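You operate a simulated robot arm through the tools that you are given. There is no shell and no other tool.

The job below is to be done with a simulated robot arm. You get a single attempt, and the scene is never put back.

## Task
Shake the sieves on SLOW till only coarse bits lie on top, then lift the top sieve onto the board.
Fine: clamp the stack before the start; switch off before you free the clamp.

Only the result counts: the job must be done as asked and must still hold three seconds after the hand-in. Knocking over, shifting, dropping, spilling or breaking anything else fails it.

## Robot
A 6-joint arm with a two-finger gripper, fixed in place. Base frame: the origin is on the floor under the middle of its stand, x ahead of it, y to its left, z up; the work surface is at about z = 720. Lengths are in mm, angles in rad, forces in N, time in s.
It reaches about 1637 mm from its shoulder. Its first joint turns from -2.897 to 2.897 rad. Payload 3.43 kg.
The tool frame sits at the grasp point between the pads (the TCP): z along the fingers, y along the line on which they close. The tips reach 20 mm beyond it. The gripper opens to 190 mm; its body begins 248 mm behind the TCP.
Orientation is that of the tool frame in the base frame, as a unit quaternion [x, y, z, w]. With the fingers straight down and closing along the base's y, the tool's x points along the base's -x, its y along +y and its z along -z.

## Interface
- The arm moves only by the tool servo_tool. Its argument "deltas" is text: rows parted by semicolons, each of 7 numbers parted by spaces: the turn, a rotation vector about the tool's x, y, z in rad, then the shift along the tool's x, y, z in mm, then the closure, from 0 (fully open) to 1 (shut). In form: wx wy wz tx ty tz jaw; .... A call has 1 to 20 rows; each row is the pose to reach, as a shift and turn from the pose commanded when the call began, along the tool's axes at that moment. Rows are played at 5 a second. More than 50 mm and 0.15 rad between two rows, or a gripper value outside its range, and nothing of the call is played. Where a pose cannot be reached the arm comes as near as it can. A force on the tool above 50 N (or 10 N above the force at the start of the call, whichever is more), or a blocked arm, ends the call early, and 0.2 s more pass. The fingers move at their own pace (about 45 mm/s each) and stop on an object; they squeeze with about 33 N. The grip force told is the motor's: it shows also when the fingers shut on nothing. Time passes only in rows, and 0.2 s behind the last, so rows that repeat a pose let the fingers close. It gives the time, the measured TCP pose, the force on the tool (base axes), the opening and the grip force at its end, in the units of the frame above (readings bear some noise), with the torque about the TCP (base axes, N m) and any sound that the robot's microphone picked up, and new pictures: "views" is both (left out), scene, wrist or none.
- Cameras (640 x 400 px; columns grow to the right, rows downward): "scene" is fixed at [219.4, 651.4, 1316.3]; the picture's right is [-0.25, -0.97, 0.00], its down [-0.61, 0.16, -0.77] and it looks along [0.75, -0.20, -0.64] (base axes); focal length 316 px, centre (320, 200). "wrist" rides on the gripper at [70, -8, -288] in the tool frame; the picture's right is [0.12, 0.99, 0.00], its down [-0.96, 0.12, -0.25] and it looks along [-0.25, 0.03, 0.97] (tool axes); focal length 261 px, centre (320, 200).
- move_column(by): slides the trunk up (or, below 0, down) by that many mm; the arm rides with it, the base frame stays. It gives what a move gives, with no picture.
- measure_at(camera, pixels): for up to 12 pixels [column, row] of the newest picture of that camera ("zoom" is the newest enlarged one), the place [x, y, z] in the base frame of the surface seen there, good to about 2 mm. It takes no simulated time.
- close_up(camera, box): a new picture of the part [left, top, right, bottom] of that camera's present view, enlarged. It takes no simulated time.
- finish_job(): hands the job in; it is judged then, once.

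Open the gripper and draw the arm clear of the work before you hand the job in, unless the task says otherwise.

The tools are called after "Emit:" as a command line: name --argument value ..., lists and objects as JSON in quotes. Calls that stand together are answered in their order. servo_tool: Moves the arm, as the interface text tells. Its arguments: {"type":"object","properties":{"deltas":{"type":"string"},"views":{"type":"string","enum":["both","scene","wrist","none"]}},"required":["deltas"]} The other tools are called the same way: move_column (by) moves the trunk up or down; measure_at (camera, pixels) gives the place of the surface under pixels of a picture; close_up (camera, box) takes an enlarged picture of a part of a camera's view; finish_job () hands the job in.

At the start:

```text
t: 0.0
position: [704.6, 447.5, 997.2]
tcp_rot: [0.0, 1.0, 0.0, 0.0]
contact_force: [-0.8, -0.2, -0.2]
torque: [0.01, 0.01, 0.01]
gripper_width: 190.0
grasp_force: 0.1
trunk travel left (down, up): [-150.0, 90.0]
```

scene: 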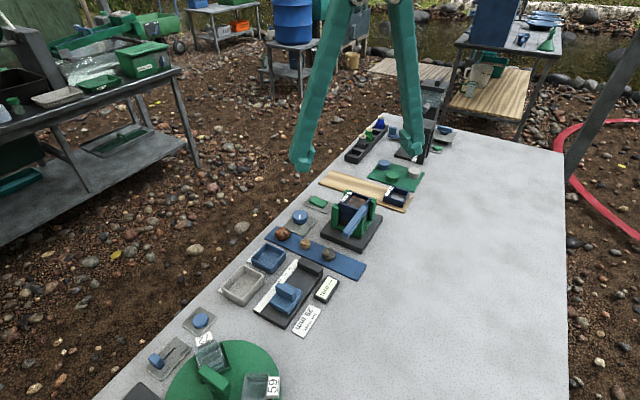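
wrist: 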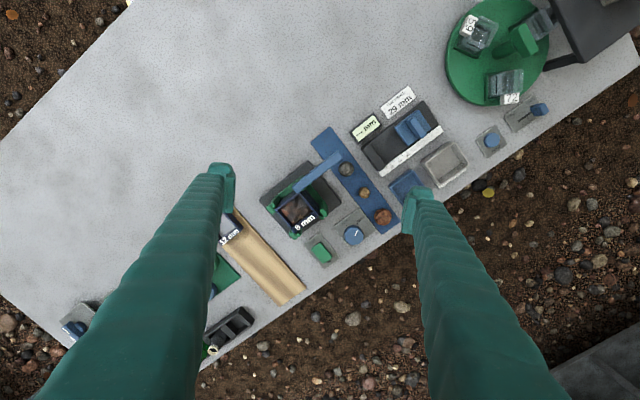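

The pictures show a small sieve stack near scene (352,215) with a blue lever, a knob near (300,217), a green button near (317,201), and boards nearby. I take close-ups to see the details.

Emit:
close_up --camera "scene" --box '[260, 160, 420, 260]'

Emit:
close_up --camera "wrist" --box '[210, 120, 410, 270]'

Emit:
close_up --camera "scene" --box '[330, 90, 470, 180]'

Emit:
close_up --camera "scene" --box '[120, 230, 380, 400]'

```text
4.00 times, centred on (340, 210) of scene
```

zoom: 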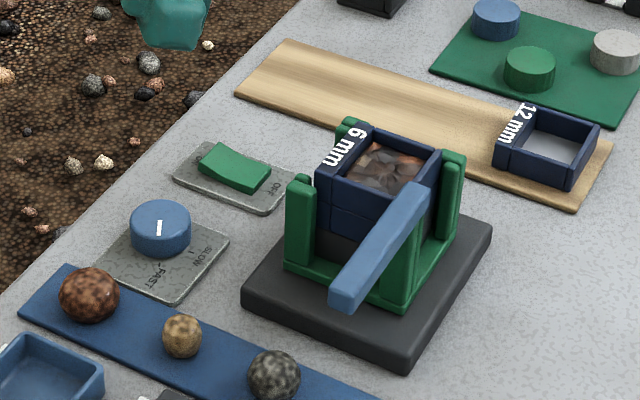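

```text
2.67 times, centred on (310, 195) of wrist
```

zoom: 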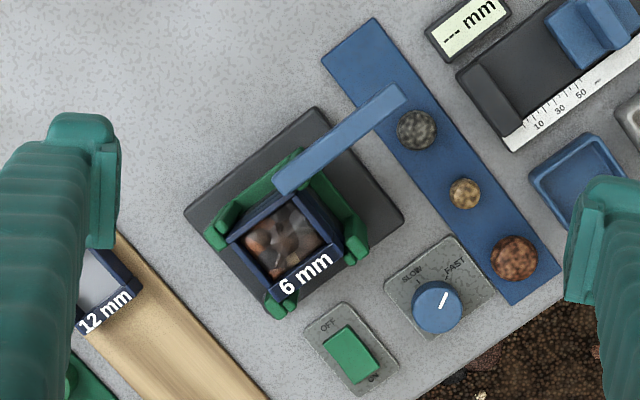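

```text
4.44 times, centred on (400, 135) of scene
```

zoom: 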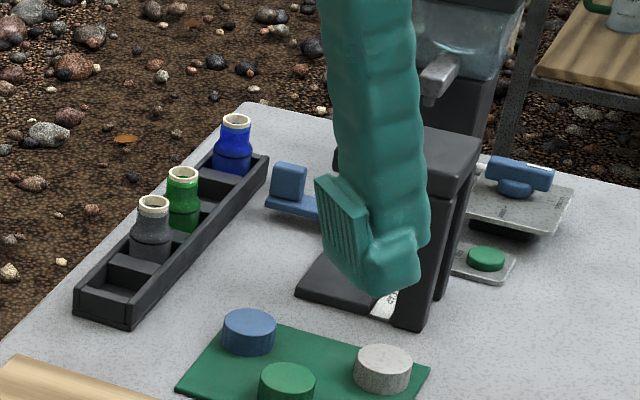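

```text
2.35 times, centred on (250, 315) of scene
```

zoom: 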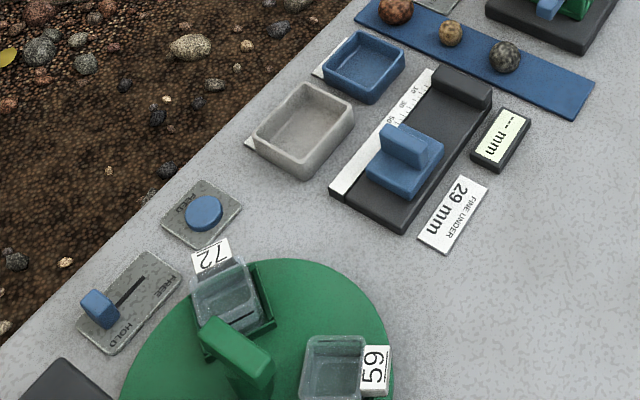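

The stack holds the 6 mm sieve on top, inside green posts with a blue lever; the knob at scene (300,217) has SLOW/FAST labels and the rocker at (317,201) OFF/ON. I zoom tighter and measure key points.

Emit:
close_up --camera "wrist" --box '[300, 200, 380, 250]'

Emit:
close_up --camera "wrist" --box '[250, 145, 350, 245]'

Emit:
close_up --camera "scene" --box '[315, 180, 395, 255]'

Emit:
close_up --camera "scene" --box '[280, 190, 340, 240]'

```text
8.00 times, centred on (340, 225) of wrist
```

zoom: 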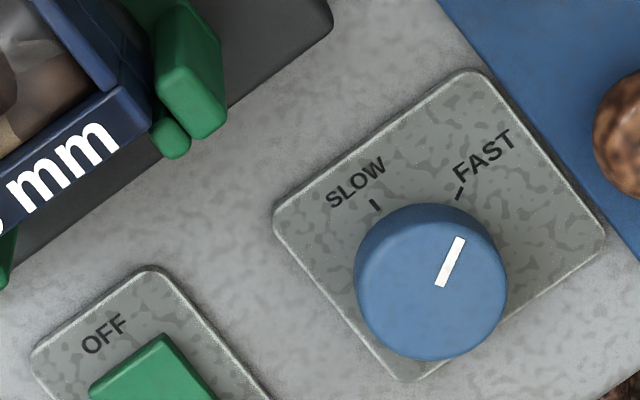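

```text
4.00 times, centred on (300, 195) of wrist
```

zoom: 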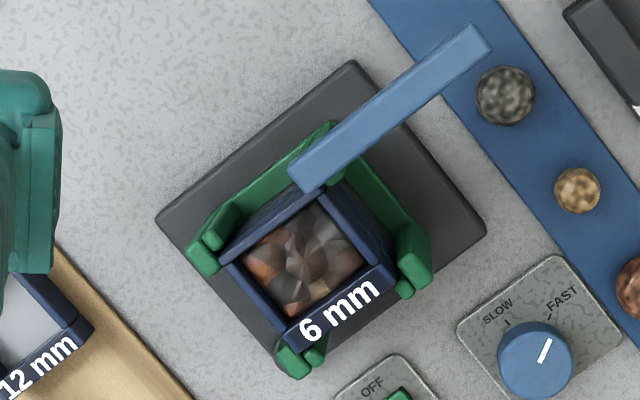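

```text
5.33 times, centred on (355, 218) of scene
```

zoom: 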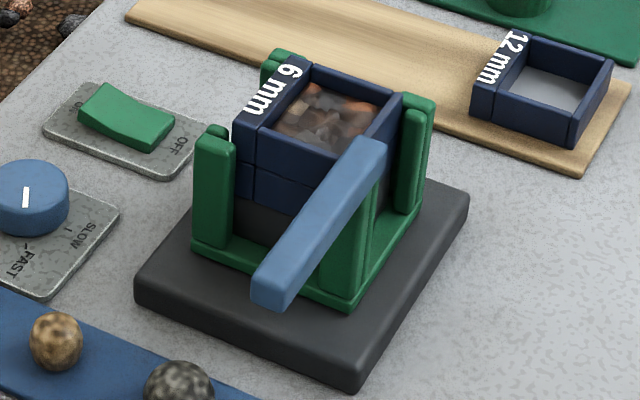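

```text
8.00 times, centred on (310, 215) of scene
```

zoom: 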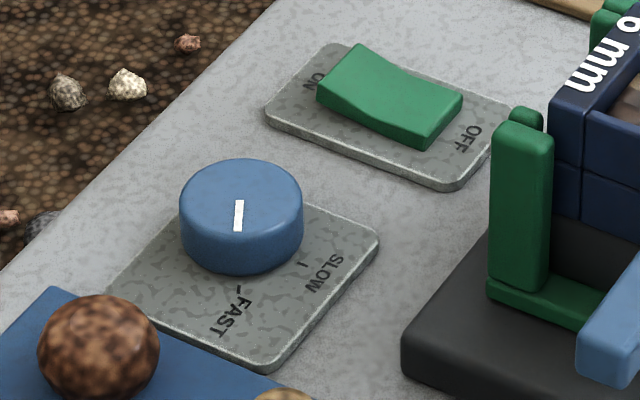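

The knob's white mark is at FAST (zoom), and the lever seems to be a swing bar on the rear post. I measure the coordinates of knob, rocker, lever and stack.

Emit:
measure_at --camera "wrist" --pixels '[[353, 235], [357, 230], [347, 226], [357, 224], [322, 253], [316, 243], [327, 262], [300, 190], [326, 170], [368, 155], [280, 202], [296, 207]]'

Emit:
close_up --camera "scene" --box '[320, 180, 400, 250]'

```text
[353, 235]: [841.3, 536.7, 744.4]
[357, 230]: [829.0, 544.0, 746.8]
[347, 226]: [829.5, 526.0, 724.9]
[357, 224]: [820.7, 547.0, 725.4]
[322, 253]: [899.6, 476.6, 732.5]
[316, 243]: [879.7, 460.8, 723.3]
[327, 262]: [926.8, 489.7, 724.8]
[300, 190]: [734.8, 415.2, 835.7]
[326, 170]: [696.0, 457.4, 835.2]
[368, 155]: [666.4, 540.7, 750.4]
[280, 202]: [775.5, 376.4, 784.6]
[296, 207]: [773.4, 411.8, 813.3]
```

```text
5.71 times, centred on (360, 215) of scene
```

zoom: 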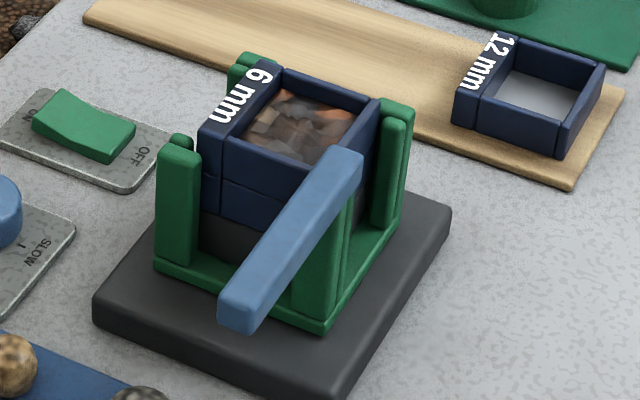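

The newest zoom (320..400 × 180..250) shows the lever from about (350,165) to (238,315) and the sieve rim; I measure those points in detail.

Emit:
measure_at --camera "zoom" --pixels '[[346, 158], [300, 225], [240, 300], [330, 150], [362, 165], [222, 295], [258, 305], [178, 150], [178, 140], [395, 110], [250, 60], [238, 318]]'

Emit:
measure_at --camera "zoom" --pixels '[[245, 90], [205, 130], [275, 68], [375, 105], [335, 160], [230, 145], [295, 130], [320, 110], [265, 130], [210, 160], [210, 195], [210, 225]]'

Emit:
measure_at --camera "zoom" --pixels '[[200, 20], [120, 20], [400, 115], [480, 70], [460, 100], [505, 45], [600, 70], [560, 130], [480, 100], [540, 95], [575, 175], [620, 95]]'

```text
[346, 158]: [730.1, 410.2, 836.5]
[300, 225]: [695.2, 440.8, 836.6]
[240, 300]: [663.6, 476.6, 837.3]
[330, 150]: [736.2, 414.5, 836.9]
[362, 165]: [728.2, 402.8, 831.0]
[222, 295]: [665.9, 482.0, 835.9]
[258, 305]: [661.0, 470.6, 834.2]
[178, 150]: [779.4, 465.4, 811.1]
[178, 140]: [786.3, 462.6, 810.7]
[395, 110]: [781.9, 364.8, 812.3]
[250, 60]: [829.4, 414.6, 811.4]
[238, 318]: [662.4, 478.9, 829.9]
```

```text
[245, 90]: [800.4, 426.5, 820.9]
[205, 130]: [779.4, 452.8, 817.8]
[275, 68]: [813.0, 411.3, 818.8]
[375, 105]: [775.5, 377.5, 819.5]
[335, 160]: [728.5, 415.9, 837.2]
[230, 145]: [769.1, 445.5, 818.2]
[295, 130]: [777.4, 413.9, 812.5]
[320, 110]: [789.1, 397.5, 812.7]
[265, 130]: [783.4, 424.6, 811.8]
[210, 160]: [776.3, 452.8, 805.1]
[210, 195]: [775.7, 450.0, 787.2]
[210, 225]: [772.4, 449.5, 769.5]
```

```text
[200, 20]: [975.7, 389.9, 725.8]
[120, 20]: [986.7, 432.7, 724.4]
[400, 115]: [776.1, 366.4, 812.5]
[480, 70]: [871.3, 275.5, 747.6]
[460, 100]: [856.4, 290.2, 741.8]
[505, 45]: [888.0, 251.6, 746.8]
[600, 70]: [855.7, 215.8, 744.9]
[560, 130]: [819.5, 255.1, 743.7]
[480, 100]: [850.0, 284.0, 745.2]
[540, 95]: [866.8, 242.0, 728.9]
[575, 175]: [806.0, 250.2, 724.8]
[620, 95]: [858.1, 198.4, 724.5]
```

The lever top is level at z≈836 from (733,410) to (664,478). I zoom in hard on the pivot and on the rocker to understand how they work.

Emit:
close_up --camera "scene" --box '[345, 195, 385, 245]'

Emit:
close_up --camera "scene" --box '[305, 190, 335, 212]'

Emit:
close_up --camera "wrist" --box '[270, 150, 350, 220]'

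```text
8.00 times, centred on (365, 220) of scene
```

zoom: 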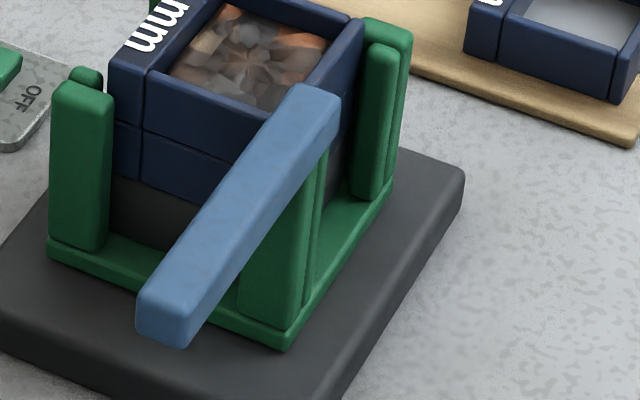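

```text
16.00 times, centred on (320, 201) of scene
```

zoom: 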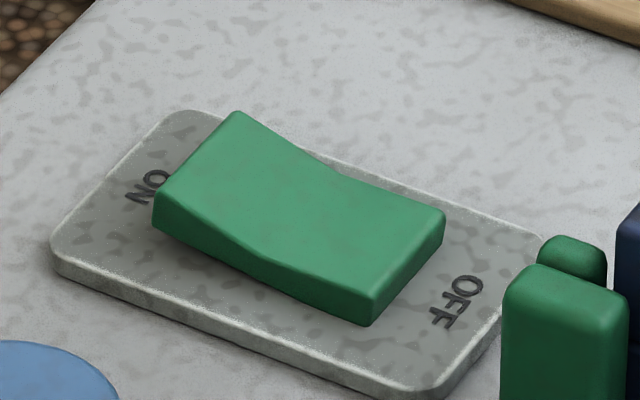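

```text
5.71 times, centred on (310, 185) of wrist
```

zoom: 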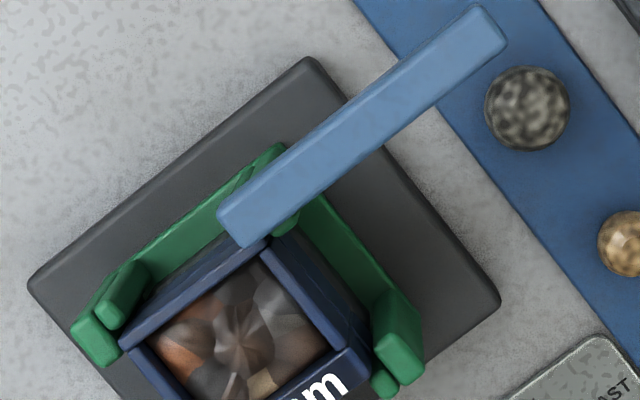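

The rocker's ON end stands up (so it is off) and the lever is a flat bar on a vertical pivot at the back corner. I measure the knob, ticks, rocker and lever underside more finely.

Emit:
close_up --camera "scene" --box '[280, 200, 330, 240]'

```text
10.00 times, centred on (305, 220) of scene
```

zoom: 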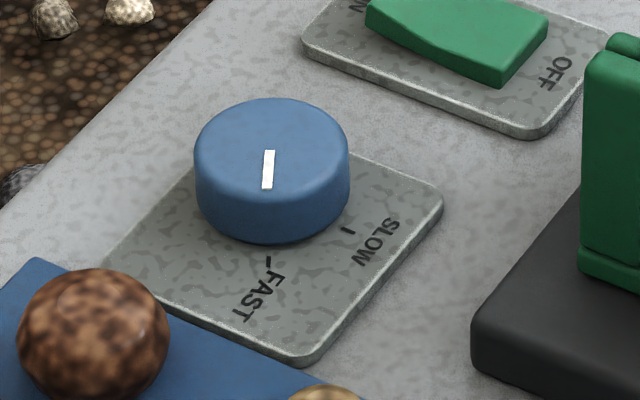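

In this 10x zoom the knob top spans columns 196–349, with FAST tick at (268,260) and SLOW tick at (347,230). I measure these.

Emit:
measure_at --camera "zoom" --pixels '[[200, 145], [345, 145], [271, 104], [271, 186], [270, 152], [267, 186], [268, 258], [268, 265], [344, 226], [350, 233], [270, 238], [200, 200]]'

Emit:
close_up --camera "scene" --box '[305, 190, 335, 212]'

```text
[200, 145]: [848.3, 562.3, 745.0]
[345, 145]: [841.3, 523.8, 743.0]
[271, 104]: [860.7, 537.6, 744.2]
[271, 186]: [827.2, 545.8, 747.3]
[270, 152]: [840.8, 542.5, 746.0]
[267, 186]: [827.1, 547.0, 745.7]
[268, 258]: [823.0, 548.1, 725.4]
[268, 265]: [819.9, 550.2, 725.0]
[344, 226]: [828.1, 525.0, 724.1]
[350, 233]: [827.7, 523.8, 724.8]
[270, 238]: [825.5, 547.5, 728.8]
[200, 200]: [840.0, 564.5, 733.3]
```

```text
16.00 times, centred on (320, 201) of scene
```

zoom: 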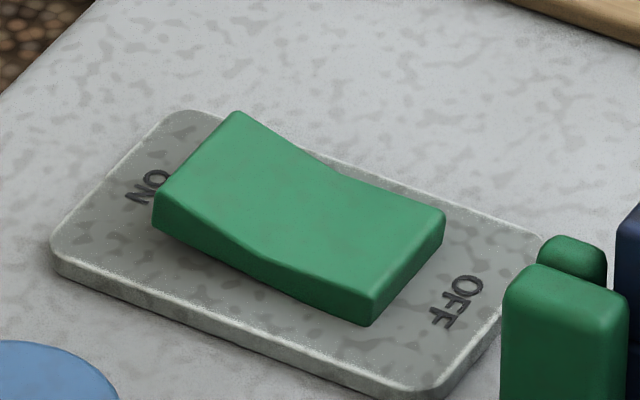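

The knob centre is about (844.5, 542.3), top z≈745, mark at ~164°, SLOW at ~227°, so it needs about +63° about base z. I measure the finger sizes and the nearby stones to plan a clear grasp.

Emit:
close_up --camera "wrist" --box '[180, 150, 460, 325]'

Emit:
measure_at --camera "wrist" --pixels '[[209, 165], [222, 163], [235, 165], [235, 185], [232, 208], [208, 175], [405, 188], [434, 188], [405, 232], [384, 216], [393, 216], [365, 192]]'

```text
2.29 times, centred on (320, 238) of wrist
```

zoom: 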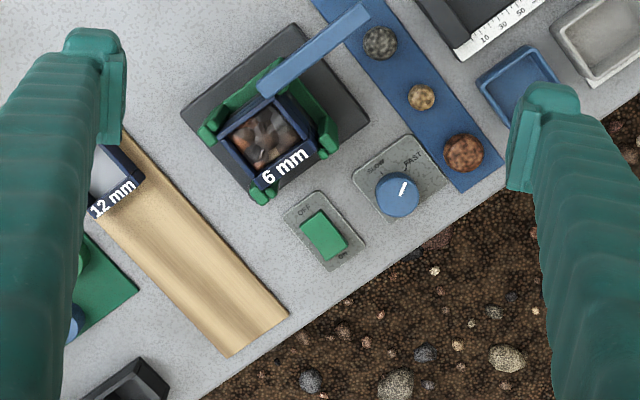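

```text
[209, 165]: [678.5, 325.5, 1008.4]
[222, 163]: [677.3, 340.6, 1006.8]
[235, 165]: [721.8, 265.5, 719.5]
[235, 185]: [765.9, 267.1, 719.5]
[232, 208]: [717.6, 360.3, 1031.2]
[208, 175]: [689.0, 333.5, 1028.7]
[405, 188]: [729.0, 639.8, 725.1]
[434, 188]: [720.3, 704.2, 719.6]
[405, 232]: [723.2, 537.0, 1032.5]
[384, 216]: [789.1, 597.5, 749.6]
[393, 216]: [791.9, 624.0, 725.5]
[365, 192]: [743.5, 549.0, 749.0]
```

The fingers look wide, so I zoom on the fingertips in the scene view and measure their extents.

Emit:
close_up --camera "scene" --box '[270, 110, 350, 180]'

Emit:
close_up --camera "wrist" --box '[180, 150, 250, 220]'

```text
5.71 times, centred on (310, 145) of scene
```

zoom: 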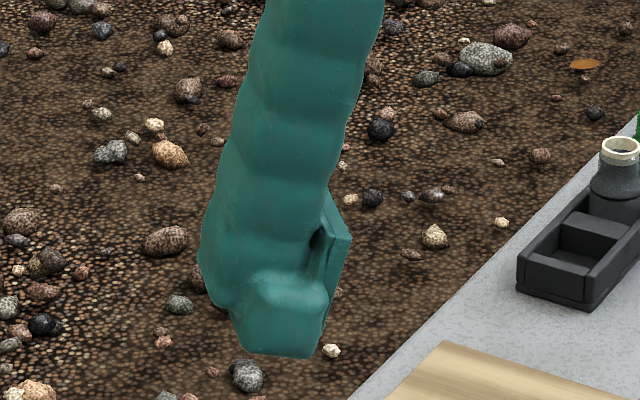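

```text
5.71 times, centred on (215, 185) of wrist
```

zoom: 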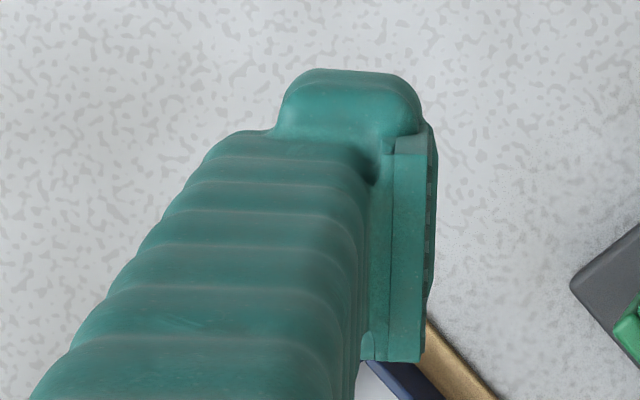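

I measure the pad and finger outline in this wrist zoom.

Emit:
measure_at --camera "zoom" --pixels '[[300, 80], [350, 72], [410, 85], [425, 110], [300, 120], [390, 120], [430, 145], [400, 160], [430, 250], [420, 355], [375, 355], [215, 150]]'

Emit:
measure_at --camera "scene" --pixels '[[313, 171], [323, 171], [328, 152], [311, 160], [322, 160], [308, 150], [305, 163], [330, 150], [329, 160], [296, 155], [300, 164], [300, 140]]'

```text
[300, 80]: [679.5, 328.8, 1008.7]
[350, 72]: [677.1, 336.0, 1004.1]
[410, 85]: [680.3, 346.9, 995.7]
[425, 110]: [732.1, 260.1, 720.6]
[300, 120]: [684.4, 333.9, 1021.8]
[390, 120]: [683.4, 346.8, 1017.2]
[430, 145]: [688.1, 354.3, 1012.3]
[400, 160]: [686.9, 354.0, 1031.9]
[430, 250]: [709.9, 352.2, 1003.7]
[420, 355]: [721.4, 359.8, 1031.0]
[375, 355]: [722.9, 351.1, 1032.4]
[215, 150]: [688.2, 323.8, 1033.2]
```

```text
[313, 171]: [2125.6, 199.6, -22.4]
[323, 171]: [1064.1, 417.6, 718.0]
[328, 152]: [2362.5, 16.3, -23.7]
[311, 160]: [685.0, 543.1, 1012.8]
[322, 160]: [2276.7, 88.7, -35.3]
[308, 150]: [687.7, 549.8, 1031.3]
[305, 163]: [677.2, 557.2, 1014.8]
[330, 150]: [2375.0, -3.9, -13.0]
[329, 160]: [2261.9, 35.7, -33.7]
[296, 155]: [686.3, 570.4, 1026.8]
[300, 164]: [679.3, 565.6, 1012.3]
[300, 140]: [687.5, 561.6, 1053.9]
```

Each finger is about 55 mm wide and 30 mm thick, with ±18 mm pads. I'll approach the knob with the closing axis at about 25° (clear of the brown ball at (789,597) and the stack base), first stopping high above it.

Emit:
servo_tool --deltas "0 0 0.142 -17.5 11.9 12 0.2; 0 0 0.284 -35 23.7 25 0.4; 0 0 0.425 -52.5 35.6 38 0.5; 0 0 0.567 -70 47.4 50 0.6; 0 0 0.709 -87.4 59.3 64 0.65; 0 0 0.851 -104.9 71.1 80 0.65; 0 0 0.992 -122.4 83 100 0.65; 0 0 1.134 -139.9 94.8 127 0.65; 0 0 1.134 -139.9 94.8 127 0.65" --views "both"

```text
t: 2.0
position: [845.8, 543.0, 869.7]
tcp_rot: [0.538, 0.843, -0.001, -0.001]
contact_force: [0.2, 0.8, -0.6]
torque: [-0.03, 0.01, 0.03]
gripper_width: 66.5
grasp_force: 0.0
trunk travel left (down, up): [-150.0, 90.0]
```

scene: 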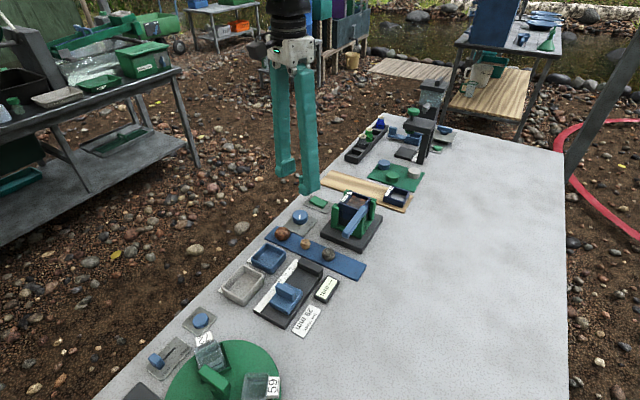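
wrist: 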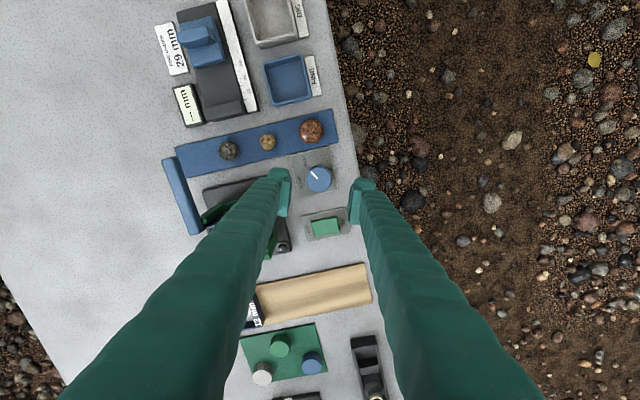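

The wrist view shows the knob at (318,179), between the two fingers at columns 285 and 358. I verify its centre from this view before lowering.

Emit:
close_up --camera "wrist" --box '[280, 150, 360, 200]'

Emit:
measure_at --camera "wrist" --pixels '[[318, 170], [318, 186], [308, 178], [329, 178], [318, 178], [312, 132], [268, 142], [285, 240]]'

```text
8.00 times, centred on (320, 175) of wrist
```

zoom: 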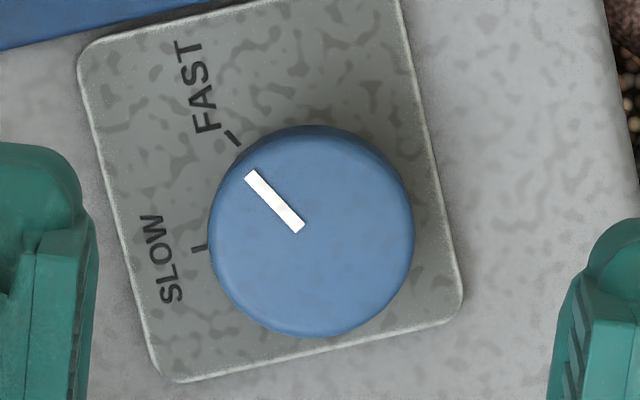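

```text
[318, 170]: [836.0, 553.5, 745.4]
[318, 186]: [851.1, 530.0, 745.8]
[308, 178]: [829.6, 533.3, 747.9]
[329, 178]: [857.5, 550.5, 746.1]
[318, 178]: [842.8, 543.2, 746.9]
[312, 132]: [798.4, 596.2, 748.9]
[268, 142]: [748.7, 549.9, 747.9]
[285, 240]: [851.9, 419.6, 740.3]
```

The knob centre reads about (844,542), matching the TCP. I lower to z≈750 and close on the knob.

Emit:
servo_tool --deltas "0 0 0 1 0.5 40 0.65; 0 0 0 1 0.5 80 0.65; 0 0 0 1 0.5 105 0.65; 0 0 0 1 0.5 119 0.65; 0 0 0 1 0.5 119 0.65" --views "wrist"

```text
t: 3.2
position: [844.1, 544.0, 752.6]
tcp_rot: [0.537, 0.843, 0.0, 0.0]
contact_force: [-0.7, 0.9, -0.3]
torque: [0.01, 0.0, 0.02]
gripper_width: 66.7
grasp_force: 0.2
trunk travel left (down, up): [-150.0, 90.0]
```

wrist: 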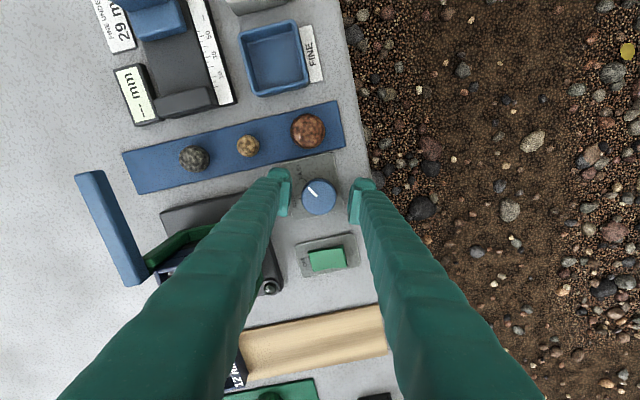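

The fingers straddle the knob at (318,196) without force. I close the gripper on it.

Emit:
servo_tool --deltas "0 0 0 0 0 1 0.75; 0 0 0 0 0 1 0.82; 0 0 0 0 0 1 0.9; 0 0 0 0 0 1 0.9; 0 0 0 0 0 1 0.9" --views "wrist"

```text
t: 4.4
position: [843.7, 543.0, 750.9]
tcp_rot: [0.538, 0.843, -0.001, -0.001]
contact_force: [-9.7, -5.3, -1.6]
torque: [-0.05, 0.11, -0.01]
gripper_width: 40.4
grasp_force: 44.6
trunk travel left (down, up): [-150.0, 90.0]
```

wrist: 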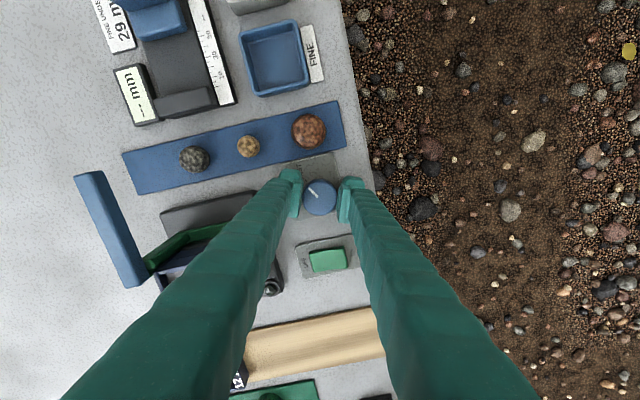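

The gripper holds the knob at 40.4 mm. I turn it about base +z (tool −z) by about 1.06 rad toward SLOW, easing off the side force a bit.

Emit:
servo_tool --deltas "0 0 -0.1 0 -0.8 1 0.9; 0 0 -0.2 0 -1 1 0.9; 0 0 -0.3 0 -1 1 0.9; 0 0 -0.4 0 -1 1 0.9; 0 0 -0.5 0 -1 1 0.9; 0 0 -0.6 0 -1 1 0.9; 0 0 -0.7 0 -1 1 0.9; 0 0 -0.8 0 -1 1 0.9; 0 0 -0.9 0 -1 1 0.9; 0 0 -1.0 0 -1 1 0.9; 0 0 -1.06 0 -1 1 0.9; 0 0 -1.06 0 -1 1 0.9" --views "both"

```text
t: 7.0
position: [844.1, 541.3, 750.0]
tcp_rot: [0.037, 0.999, 0.0, 0.001]
contact_force: [-15.4, -27.4, 15.9]
torque: [-0.3, 0.2, -0.68]
gripper_width: 40.5
grasp_force: 45.2
trunk travel left (down, up): [-150.0, 90.0]
```

scene: 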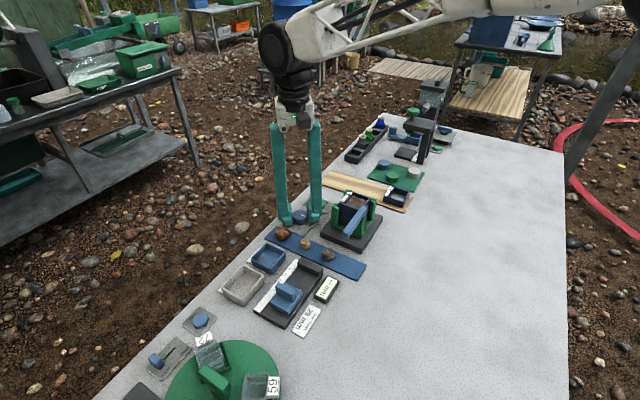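
wrist: 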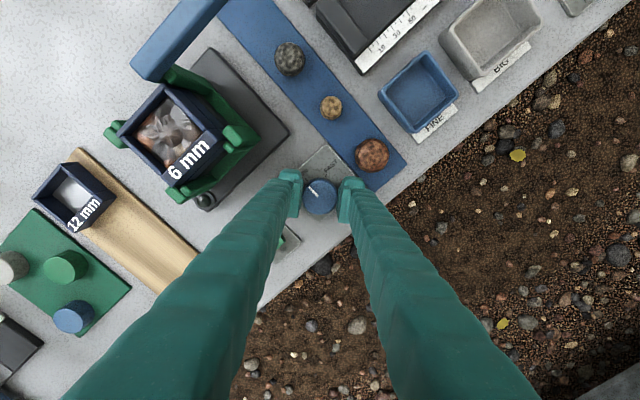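

The tool turned about 60° and there is a lateral load of about 31 N. I look closely at the knob mark versus the SLOW tick.

Emit:
close_up --camera "wrist" --box '[290, 140, 370, 220]'

Emit:
close_up --camera "scene" --box '[275, 195, 335, 235]'

```text
5.00 times, centred on (330, 180) of wrist
```

zoom: 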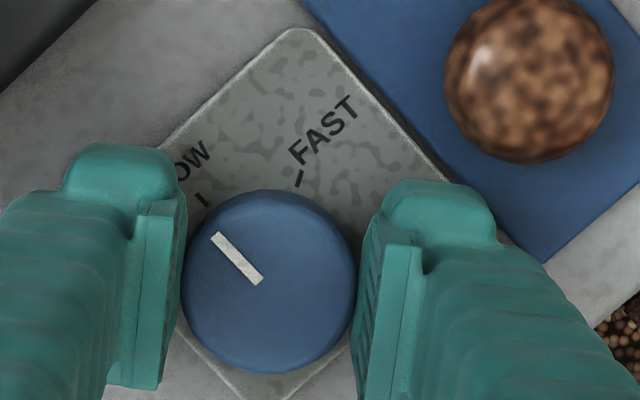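

```text
10.00 times, centred on (305, 215) of scene
```

zoom: 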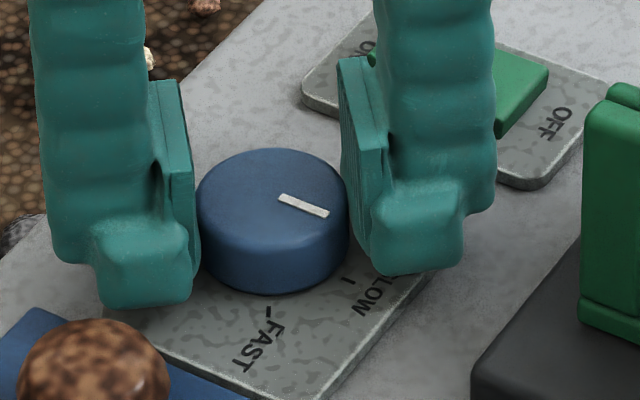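

I measure the mark's ends and ticks in this scene zoom to compute the angle.

Emit:
measure_at --camera "zoom" --pixels '[[282, 199], [325, 212], [303, 205], [346, 283], [268, 315], [200, 205], [345, 200], [270, 155], [270, 240]]'

Emit:
measure_at --camera "wrist" --pixels '[[310, 187.5], [317.5, 196.5], [305.5, 180], [325, 176], [320, 196], [320, 178.5], [320, 213]]'

```text
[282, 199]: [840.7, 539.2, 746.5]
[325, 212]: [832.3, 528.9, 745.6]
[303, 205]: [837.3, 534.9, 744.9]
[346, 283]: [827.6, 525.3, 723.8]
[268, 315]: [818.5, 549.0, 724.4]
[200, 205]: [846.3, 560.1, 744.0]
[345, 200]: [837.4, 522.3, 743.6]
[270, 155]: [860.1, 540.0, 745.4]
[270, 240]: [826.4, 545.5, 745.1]
```

```text
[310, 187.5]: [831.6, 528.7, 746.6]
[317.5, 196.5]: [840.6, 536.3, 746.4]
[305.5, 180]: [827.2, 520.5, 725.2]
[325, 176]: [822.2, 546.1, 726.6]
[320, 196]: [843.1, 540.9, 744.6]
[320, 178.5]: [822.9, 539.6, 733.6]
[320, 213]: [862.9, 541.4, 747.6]
```

The mark now points at about 228°, on the SLOW tick. I release the knob and check whether it stays there.

Emit:
servo_tool --deltas "0 0 0 0 0 0 0.8; 0 0 0 0 0 0 0.65; 0 0 0 0 0 0 0.62; 0 0 0 0 0 0 0.62" --views "both"

Emit:
close_up --camera "scene" --box '[275, 195, 335, 235]'

Emit:
close_up --camera "wrist" --box '[290, 160, 350, 220]'

```text
t: 8.0
position: [843.5, 543.5, 750.3]
tcp_rot: [0.037, 0.999, -0.001, 0.001]
contact_force: [-0.4, -0.4, -0.7]
torque: [-0.05, -0.02, 0.03]
gripper_width: 72.3
grasp_force: 0.1
trunk travel left (down, up): [-150.0, 90.0]
```

scene: 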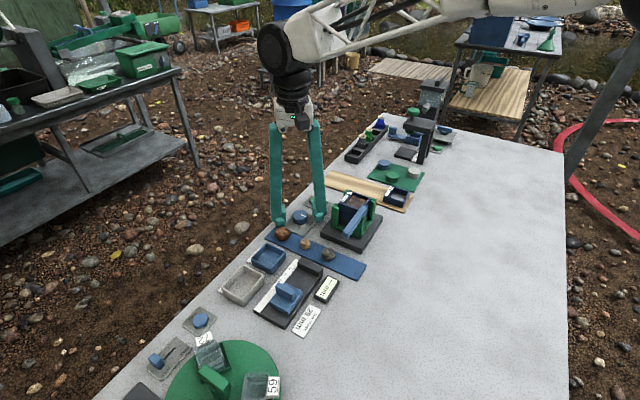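
wrist: 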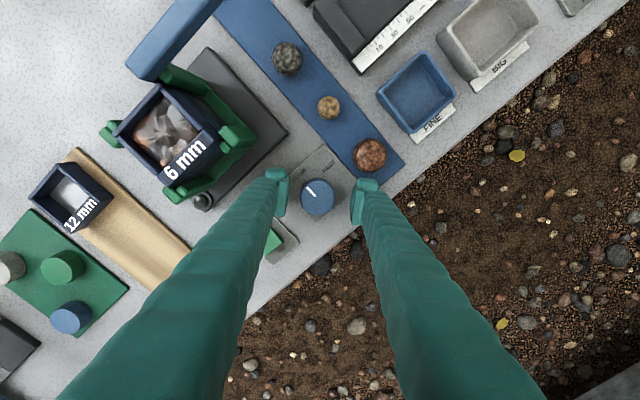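

```text
10.00 times, centred on (305, 215) of scene
```

zoom: 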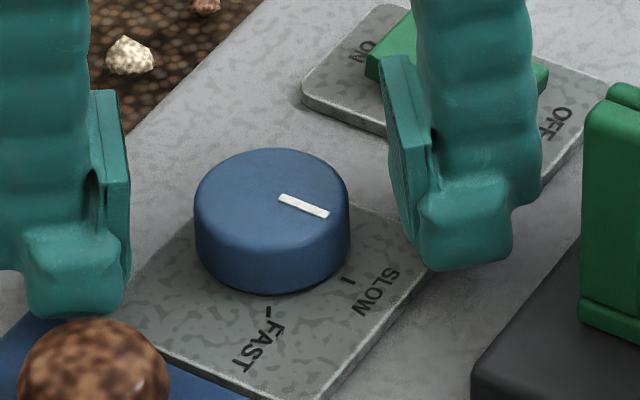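

```text
6.67 times, centred on (320, 190) of wrist
```

zoom: 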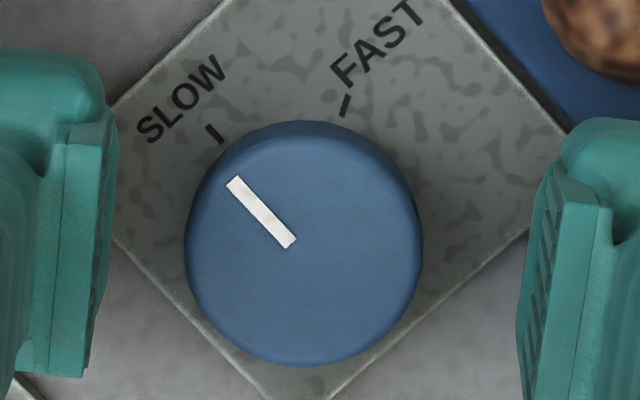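

The knob stayed put, with its mark on the SLOW tick. I look at the stack from this nearer wrist view before lifting away.

Emit:
close_up --camera "wrist" --box '[80, 0, 300, 220]'

Emit:
close_up --camera "wrist" --box '[100, 60, 220, 220]'

```text
1.82 times, centred on (190, 110) of wrist
```

zoom: 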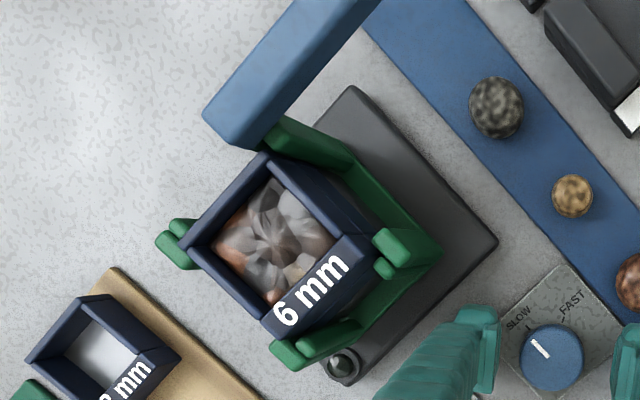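

```text
2.50 times, centred on (160, 140) of wrist
```

zoom: 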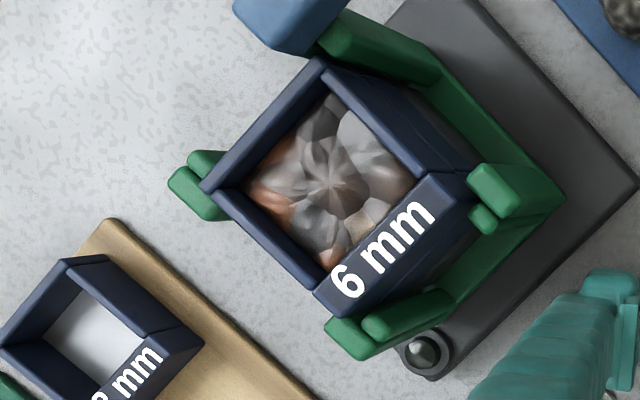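

A small lamp sits on the front corner of the stack base; the lever end is above the back post. I lift to z≈900, turn the tool so it can straddle the lever, and go above the lever's outer part near (677,462).

Emit:
servo_tool --deltas "0 0 0 0 0 -50 0.62; 0 0 0 0 0 -100 0.62; 0 0 -0.143 9.4 -5.5 -150 0.65; 0 0 -0.286 18.8 -11 -150 0.68; 0 0 -0.429 28.2 -16.5 -150 0.7; 0 0 -0.572 37.6 -22 -150 0.72; 0 0 -0.715 47 -27.6 -150 0.75; 0 0 -0.858 56.4 -33.1 -150 0.75; 0 0 -1.001 65.8 -38.6 -150 0.75; 0 0 -1.144 75.2 -44.1 -150 0.75; 0 0 -1.287 84.7 -49.6 -150 0.75; 0 0 -1.43 94.1 -55.1 -150 0.75; 0 0 -1.573 103.5 -60.6 -150 0.75; 0 0 -1.716 112.9 -66.1 -150 0.75; 0 0 -1.859 122.3 -71.7 -150 0.75; 0 0 -2.002 131.7 -77.2 -150 0.75; 0 0 -2.145 141.1 -82.7 -150 0.75; 0 0 -2.288 150.5 -88.2 -150 0.75; 0 0 -2.431 159.9 -93.7 -150 0.75; 0 0 -2.431 159.9 -93.7 -150 0.75" --views "both"

```text
refused: row 3 steps farther than a row can; nothing moved
```

Row 3 slightly exceeded 50 mm, so I resend with smaller vertical steps.

Emit:
servo_tool --deltas "0 0 0 0 0 -48 0.62; 0 0 0 0 0 -96 0.62; 0 0 -0.143 9.4 -5.5 -140 0.65; 0 0 -0.286 18.8 -11 -150 0.68; 0 0 -0.429 28.2 -16.5 -150 0.7; 0 0 -0.572 37.6 -22 -150 0.72; 0 0 -0.715 47 -27.6 -150 0.75; 0 0 -0.858 56.4 -33.1 -150 0.75; 0 0 -1.001 65.8 -38.6 -150 0.75; 0 0 -1.144 75.2 -44.1 -150 0.75; 0 0 -1.287 84.7 -49.6 -150 0.75; 0 0 -1.43 94.1 -55.1 -150 0.75; 0 0 -1.573 103.5 -60.6 -150 0.75; 0 0 -1.716 112.9 -66.1 -150 0.75; 0 0 -1.859 122.3 -71.7 -150 0.75; 0 0 -2.002 131.7 -77.2 -150 0.75; 0 0 -2.145 141.1 -82.7 -150 0.75; 0 0 -2.288 150.5 -88.2 -150 0.75; 0 0 -2.431 159.9 -93.7 -150 0.75; 0 0 -2.431 159.9 -93.7 -150 0.75" --views "both"

```text
t: 12.2
position: [677.0, 461.4, 898.1]
tcp_rot: [0.924, -0.382, 0.0, 0.0]
contact_force: [0.6, 0.7, 0.1]
torque: [-0.04, 0.02, -0.01]
gripper_width: 47.5
grasp_force: 0.0
trunk travel left (down, up): [-150.0, 90.0]
```

scene: 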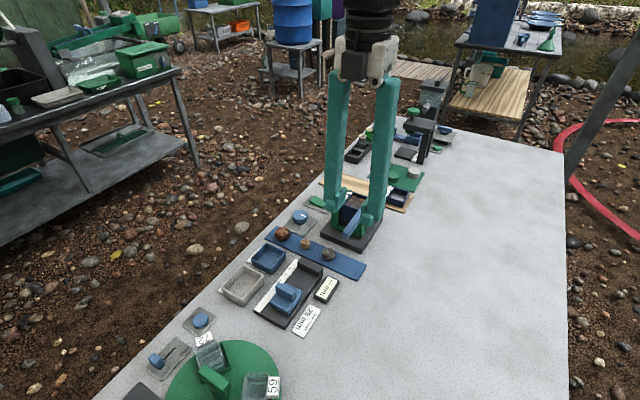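
wrist: 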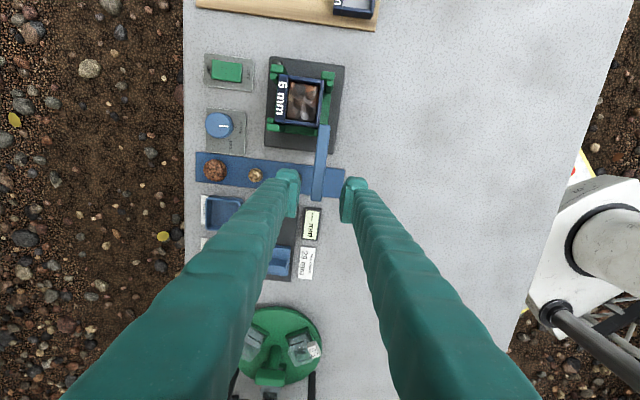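

The lever (wrist (320,160)) lies between the fingers, aligned with the picture's vertical. I take a close-up and measure the lever and stack from this overhead view.

Emit:
close_up --camera "wrist" --box '[255, 45, 365, 205]'

Emit:
measure_at --camera "wrist" --pixels '[[318, 127], [329, 127], [311, 199], [322, 200], [323, 130], [317, 195], [320, 160], [274, 72], [275, 125], [328, 73], [335, 75]]'

```text
2.50 times, centred on (310, 125) of wrist
```

zoom: 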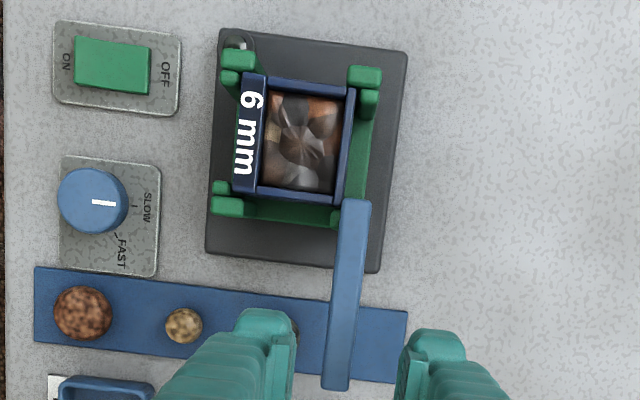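

```text
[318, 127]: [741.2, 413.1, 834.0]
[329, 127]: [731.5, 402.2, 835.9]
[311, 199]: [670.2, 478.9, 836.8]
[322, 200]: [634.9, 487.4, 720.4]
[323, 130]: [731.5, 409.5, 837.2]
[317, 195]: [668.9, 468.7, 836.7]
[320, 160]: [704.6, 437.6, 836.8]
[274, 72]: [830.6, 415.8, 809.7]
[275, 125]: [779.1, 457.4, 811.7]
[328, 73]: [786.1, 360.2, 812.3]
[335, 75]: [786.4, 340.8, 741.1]
```

The lever runs straight between the fingers, its top at z≈837, with pivot near (729,413). I lower to TCP z≈845 so the tips straddle it, then narrow the jaw to leave a few mm of slack.

Emit:
servo_tool --deltas "0 0 0 0 -1 25 0.75; 0 0 0 0 -2 45 0.75; 0 0 0 0 -2 53 0.75; 0 0 0 0 -2 53 0.82; 0 0 0 0 -2 53 0.87; 0 0 0 0 -2 53 0.87" --views "both"

Emit:
close_up --camera "scene" --box '[310, 160, 420, 260]'

```text
t: 13.6
position: [678.9, 462.1, 846.4]
tcp_rot: [0.924, -0.382, 0.0, 0.0]
contact_force: [-0.3, -0.2, 0.1]
torque: [0.0, -0.02, -0.03]
gripper_width: 24.7
grasp_force: 0.2
trunk travel left (down, up): [-150.0, 90.0]
```

scene: 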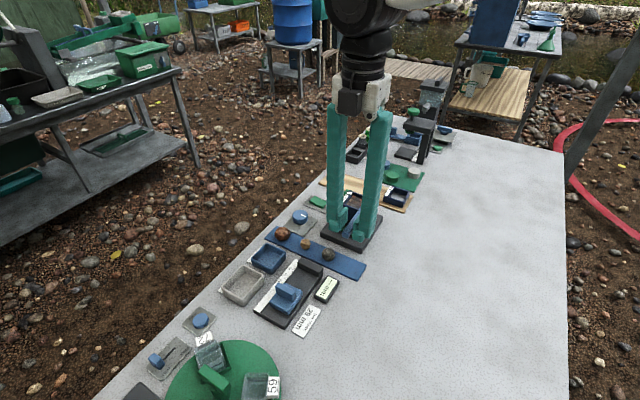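
wrist: 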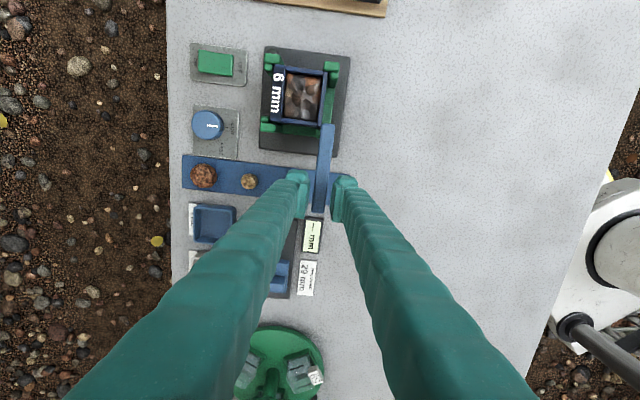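

```text
4.00 times, centred on (365, 210) of scene
```

zoom: 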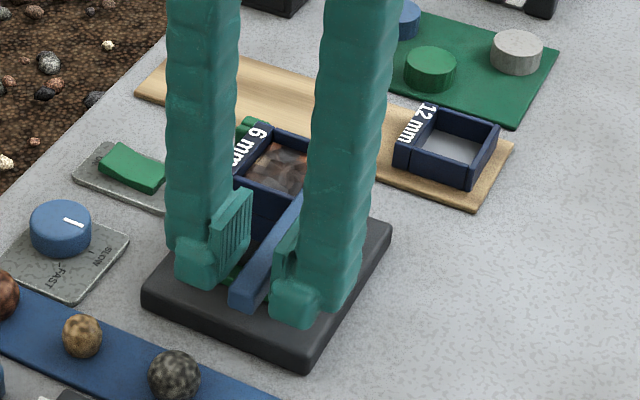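

The fingers straddle the lever with ~5 mm slack each side and no force. I sweep it clockwise about the pivot (toward the sieve) by about 0.8 rad, watching the force.

Emit:
servo_tool --deltas "0 0 0.1 0.25 -6.97 0 0.87; 0 0 0.2 1.19 -13.89 0 0.87; 0 0 0.3 2.82 -20.67 0 0.87; 0 0 0.4 5.12 -27.26 0 0.87; 0 0 0.5 8.07 -33.59 0 0.87; 0 0 0.6 11.63 -39.59 0 0.87; 0 0 0.7 15.77 -45.2 0 0.87; 0 0 0.8 20.45 -50.37 0 0.87" --views "both"

Emit:
close_up --camera "scene" --box '[310, 160, 420, 260]'

```text
t: 15.4
position: [729.8, 484.9, 845.5]
tcp_rot: [-0.701, 0.713, 0.0, 0.0]
contact_force: [0.4, -0.2, 0.6]
torque: [-0.01, -0.04, 0.0]
gripper_width: 25.0
grasp_force: 0.0
trunk travel left (down, up): [-150.0, 90.0]
```

scene: 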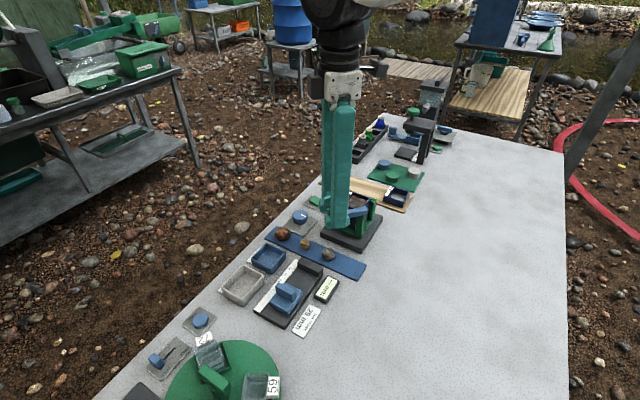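
wrist: 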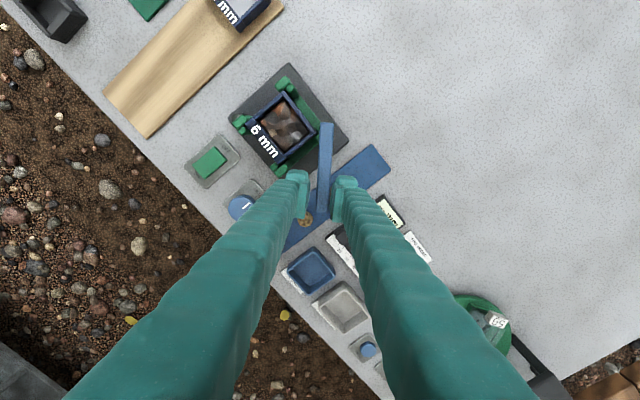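

```text
4.00 times, centred on (365, 210) of scene
```

zoom: 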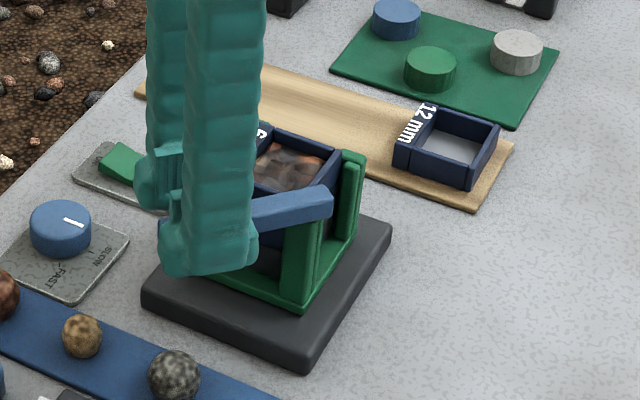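

The lever follows freely (now about 90° in base, force ~0). I continue the sweep by another 0.8 rad.

Emit:
servo_tool --deltas "0 0 0.1 0.3 -7.04 0 0.87; 0 0 0.2 1.4 -14.0 0 0.87; 0 0 0.3 3.1 -20.8 0 0.87; 0 0 0.4 5.5 -27.4 0 0.87; 0 0 0.5 8.6 -33.8 0 0.87; 0 0 0.6 12.3 -39.8 0 0.87; 0 0 0.7 16.5 -45.4 0 0.87; 0 0 0.8 21.3 -50.6 0 0.87" --views "both"

Emit:
close_up --camera "scene" --box '[310, 160, 420, 260]'

Emit:
close_up --camera "wrist" --box '[270, 80, 380, 200]'

```text
t: 17.2
position: [776.9, 462.0, 846.8]
tcp_rot: [-0.369, 0.929, -0.001, -0.001]
contact_force: [-0.9, 0.6, 1.0]
torque: [-0.04, -0.02, 0.02]
gripper_width: 24.7
grasp_force: 0.1
trunk travel left (down, up): [-150.0, 90.0]
```

scene: 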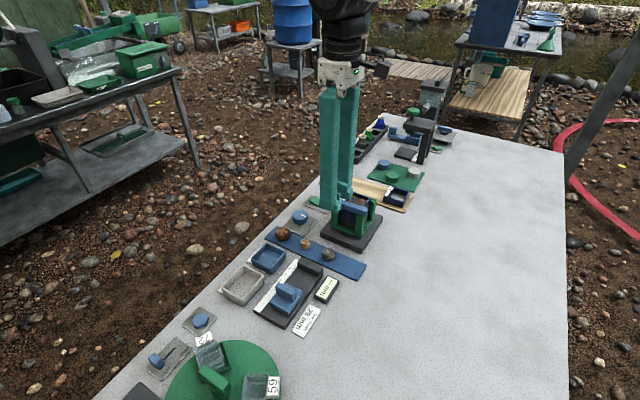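
wrist: 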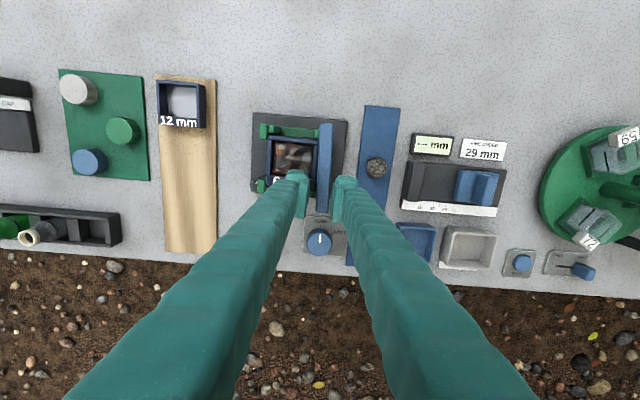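

```text
4.00 times, centred on (365, 210) of scene
```

zoom: 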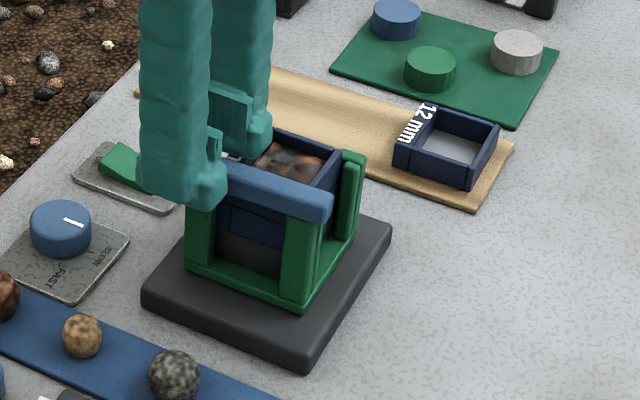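

```text
3.33 times, centred on (325, 140) of wrist
```

zoom: 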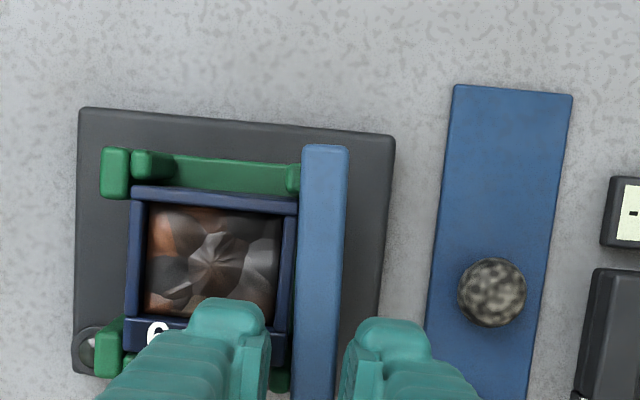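

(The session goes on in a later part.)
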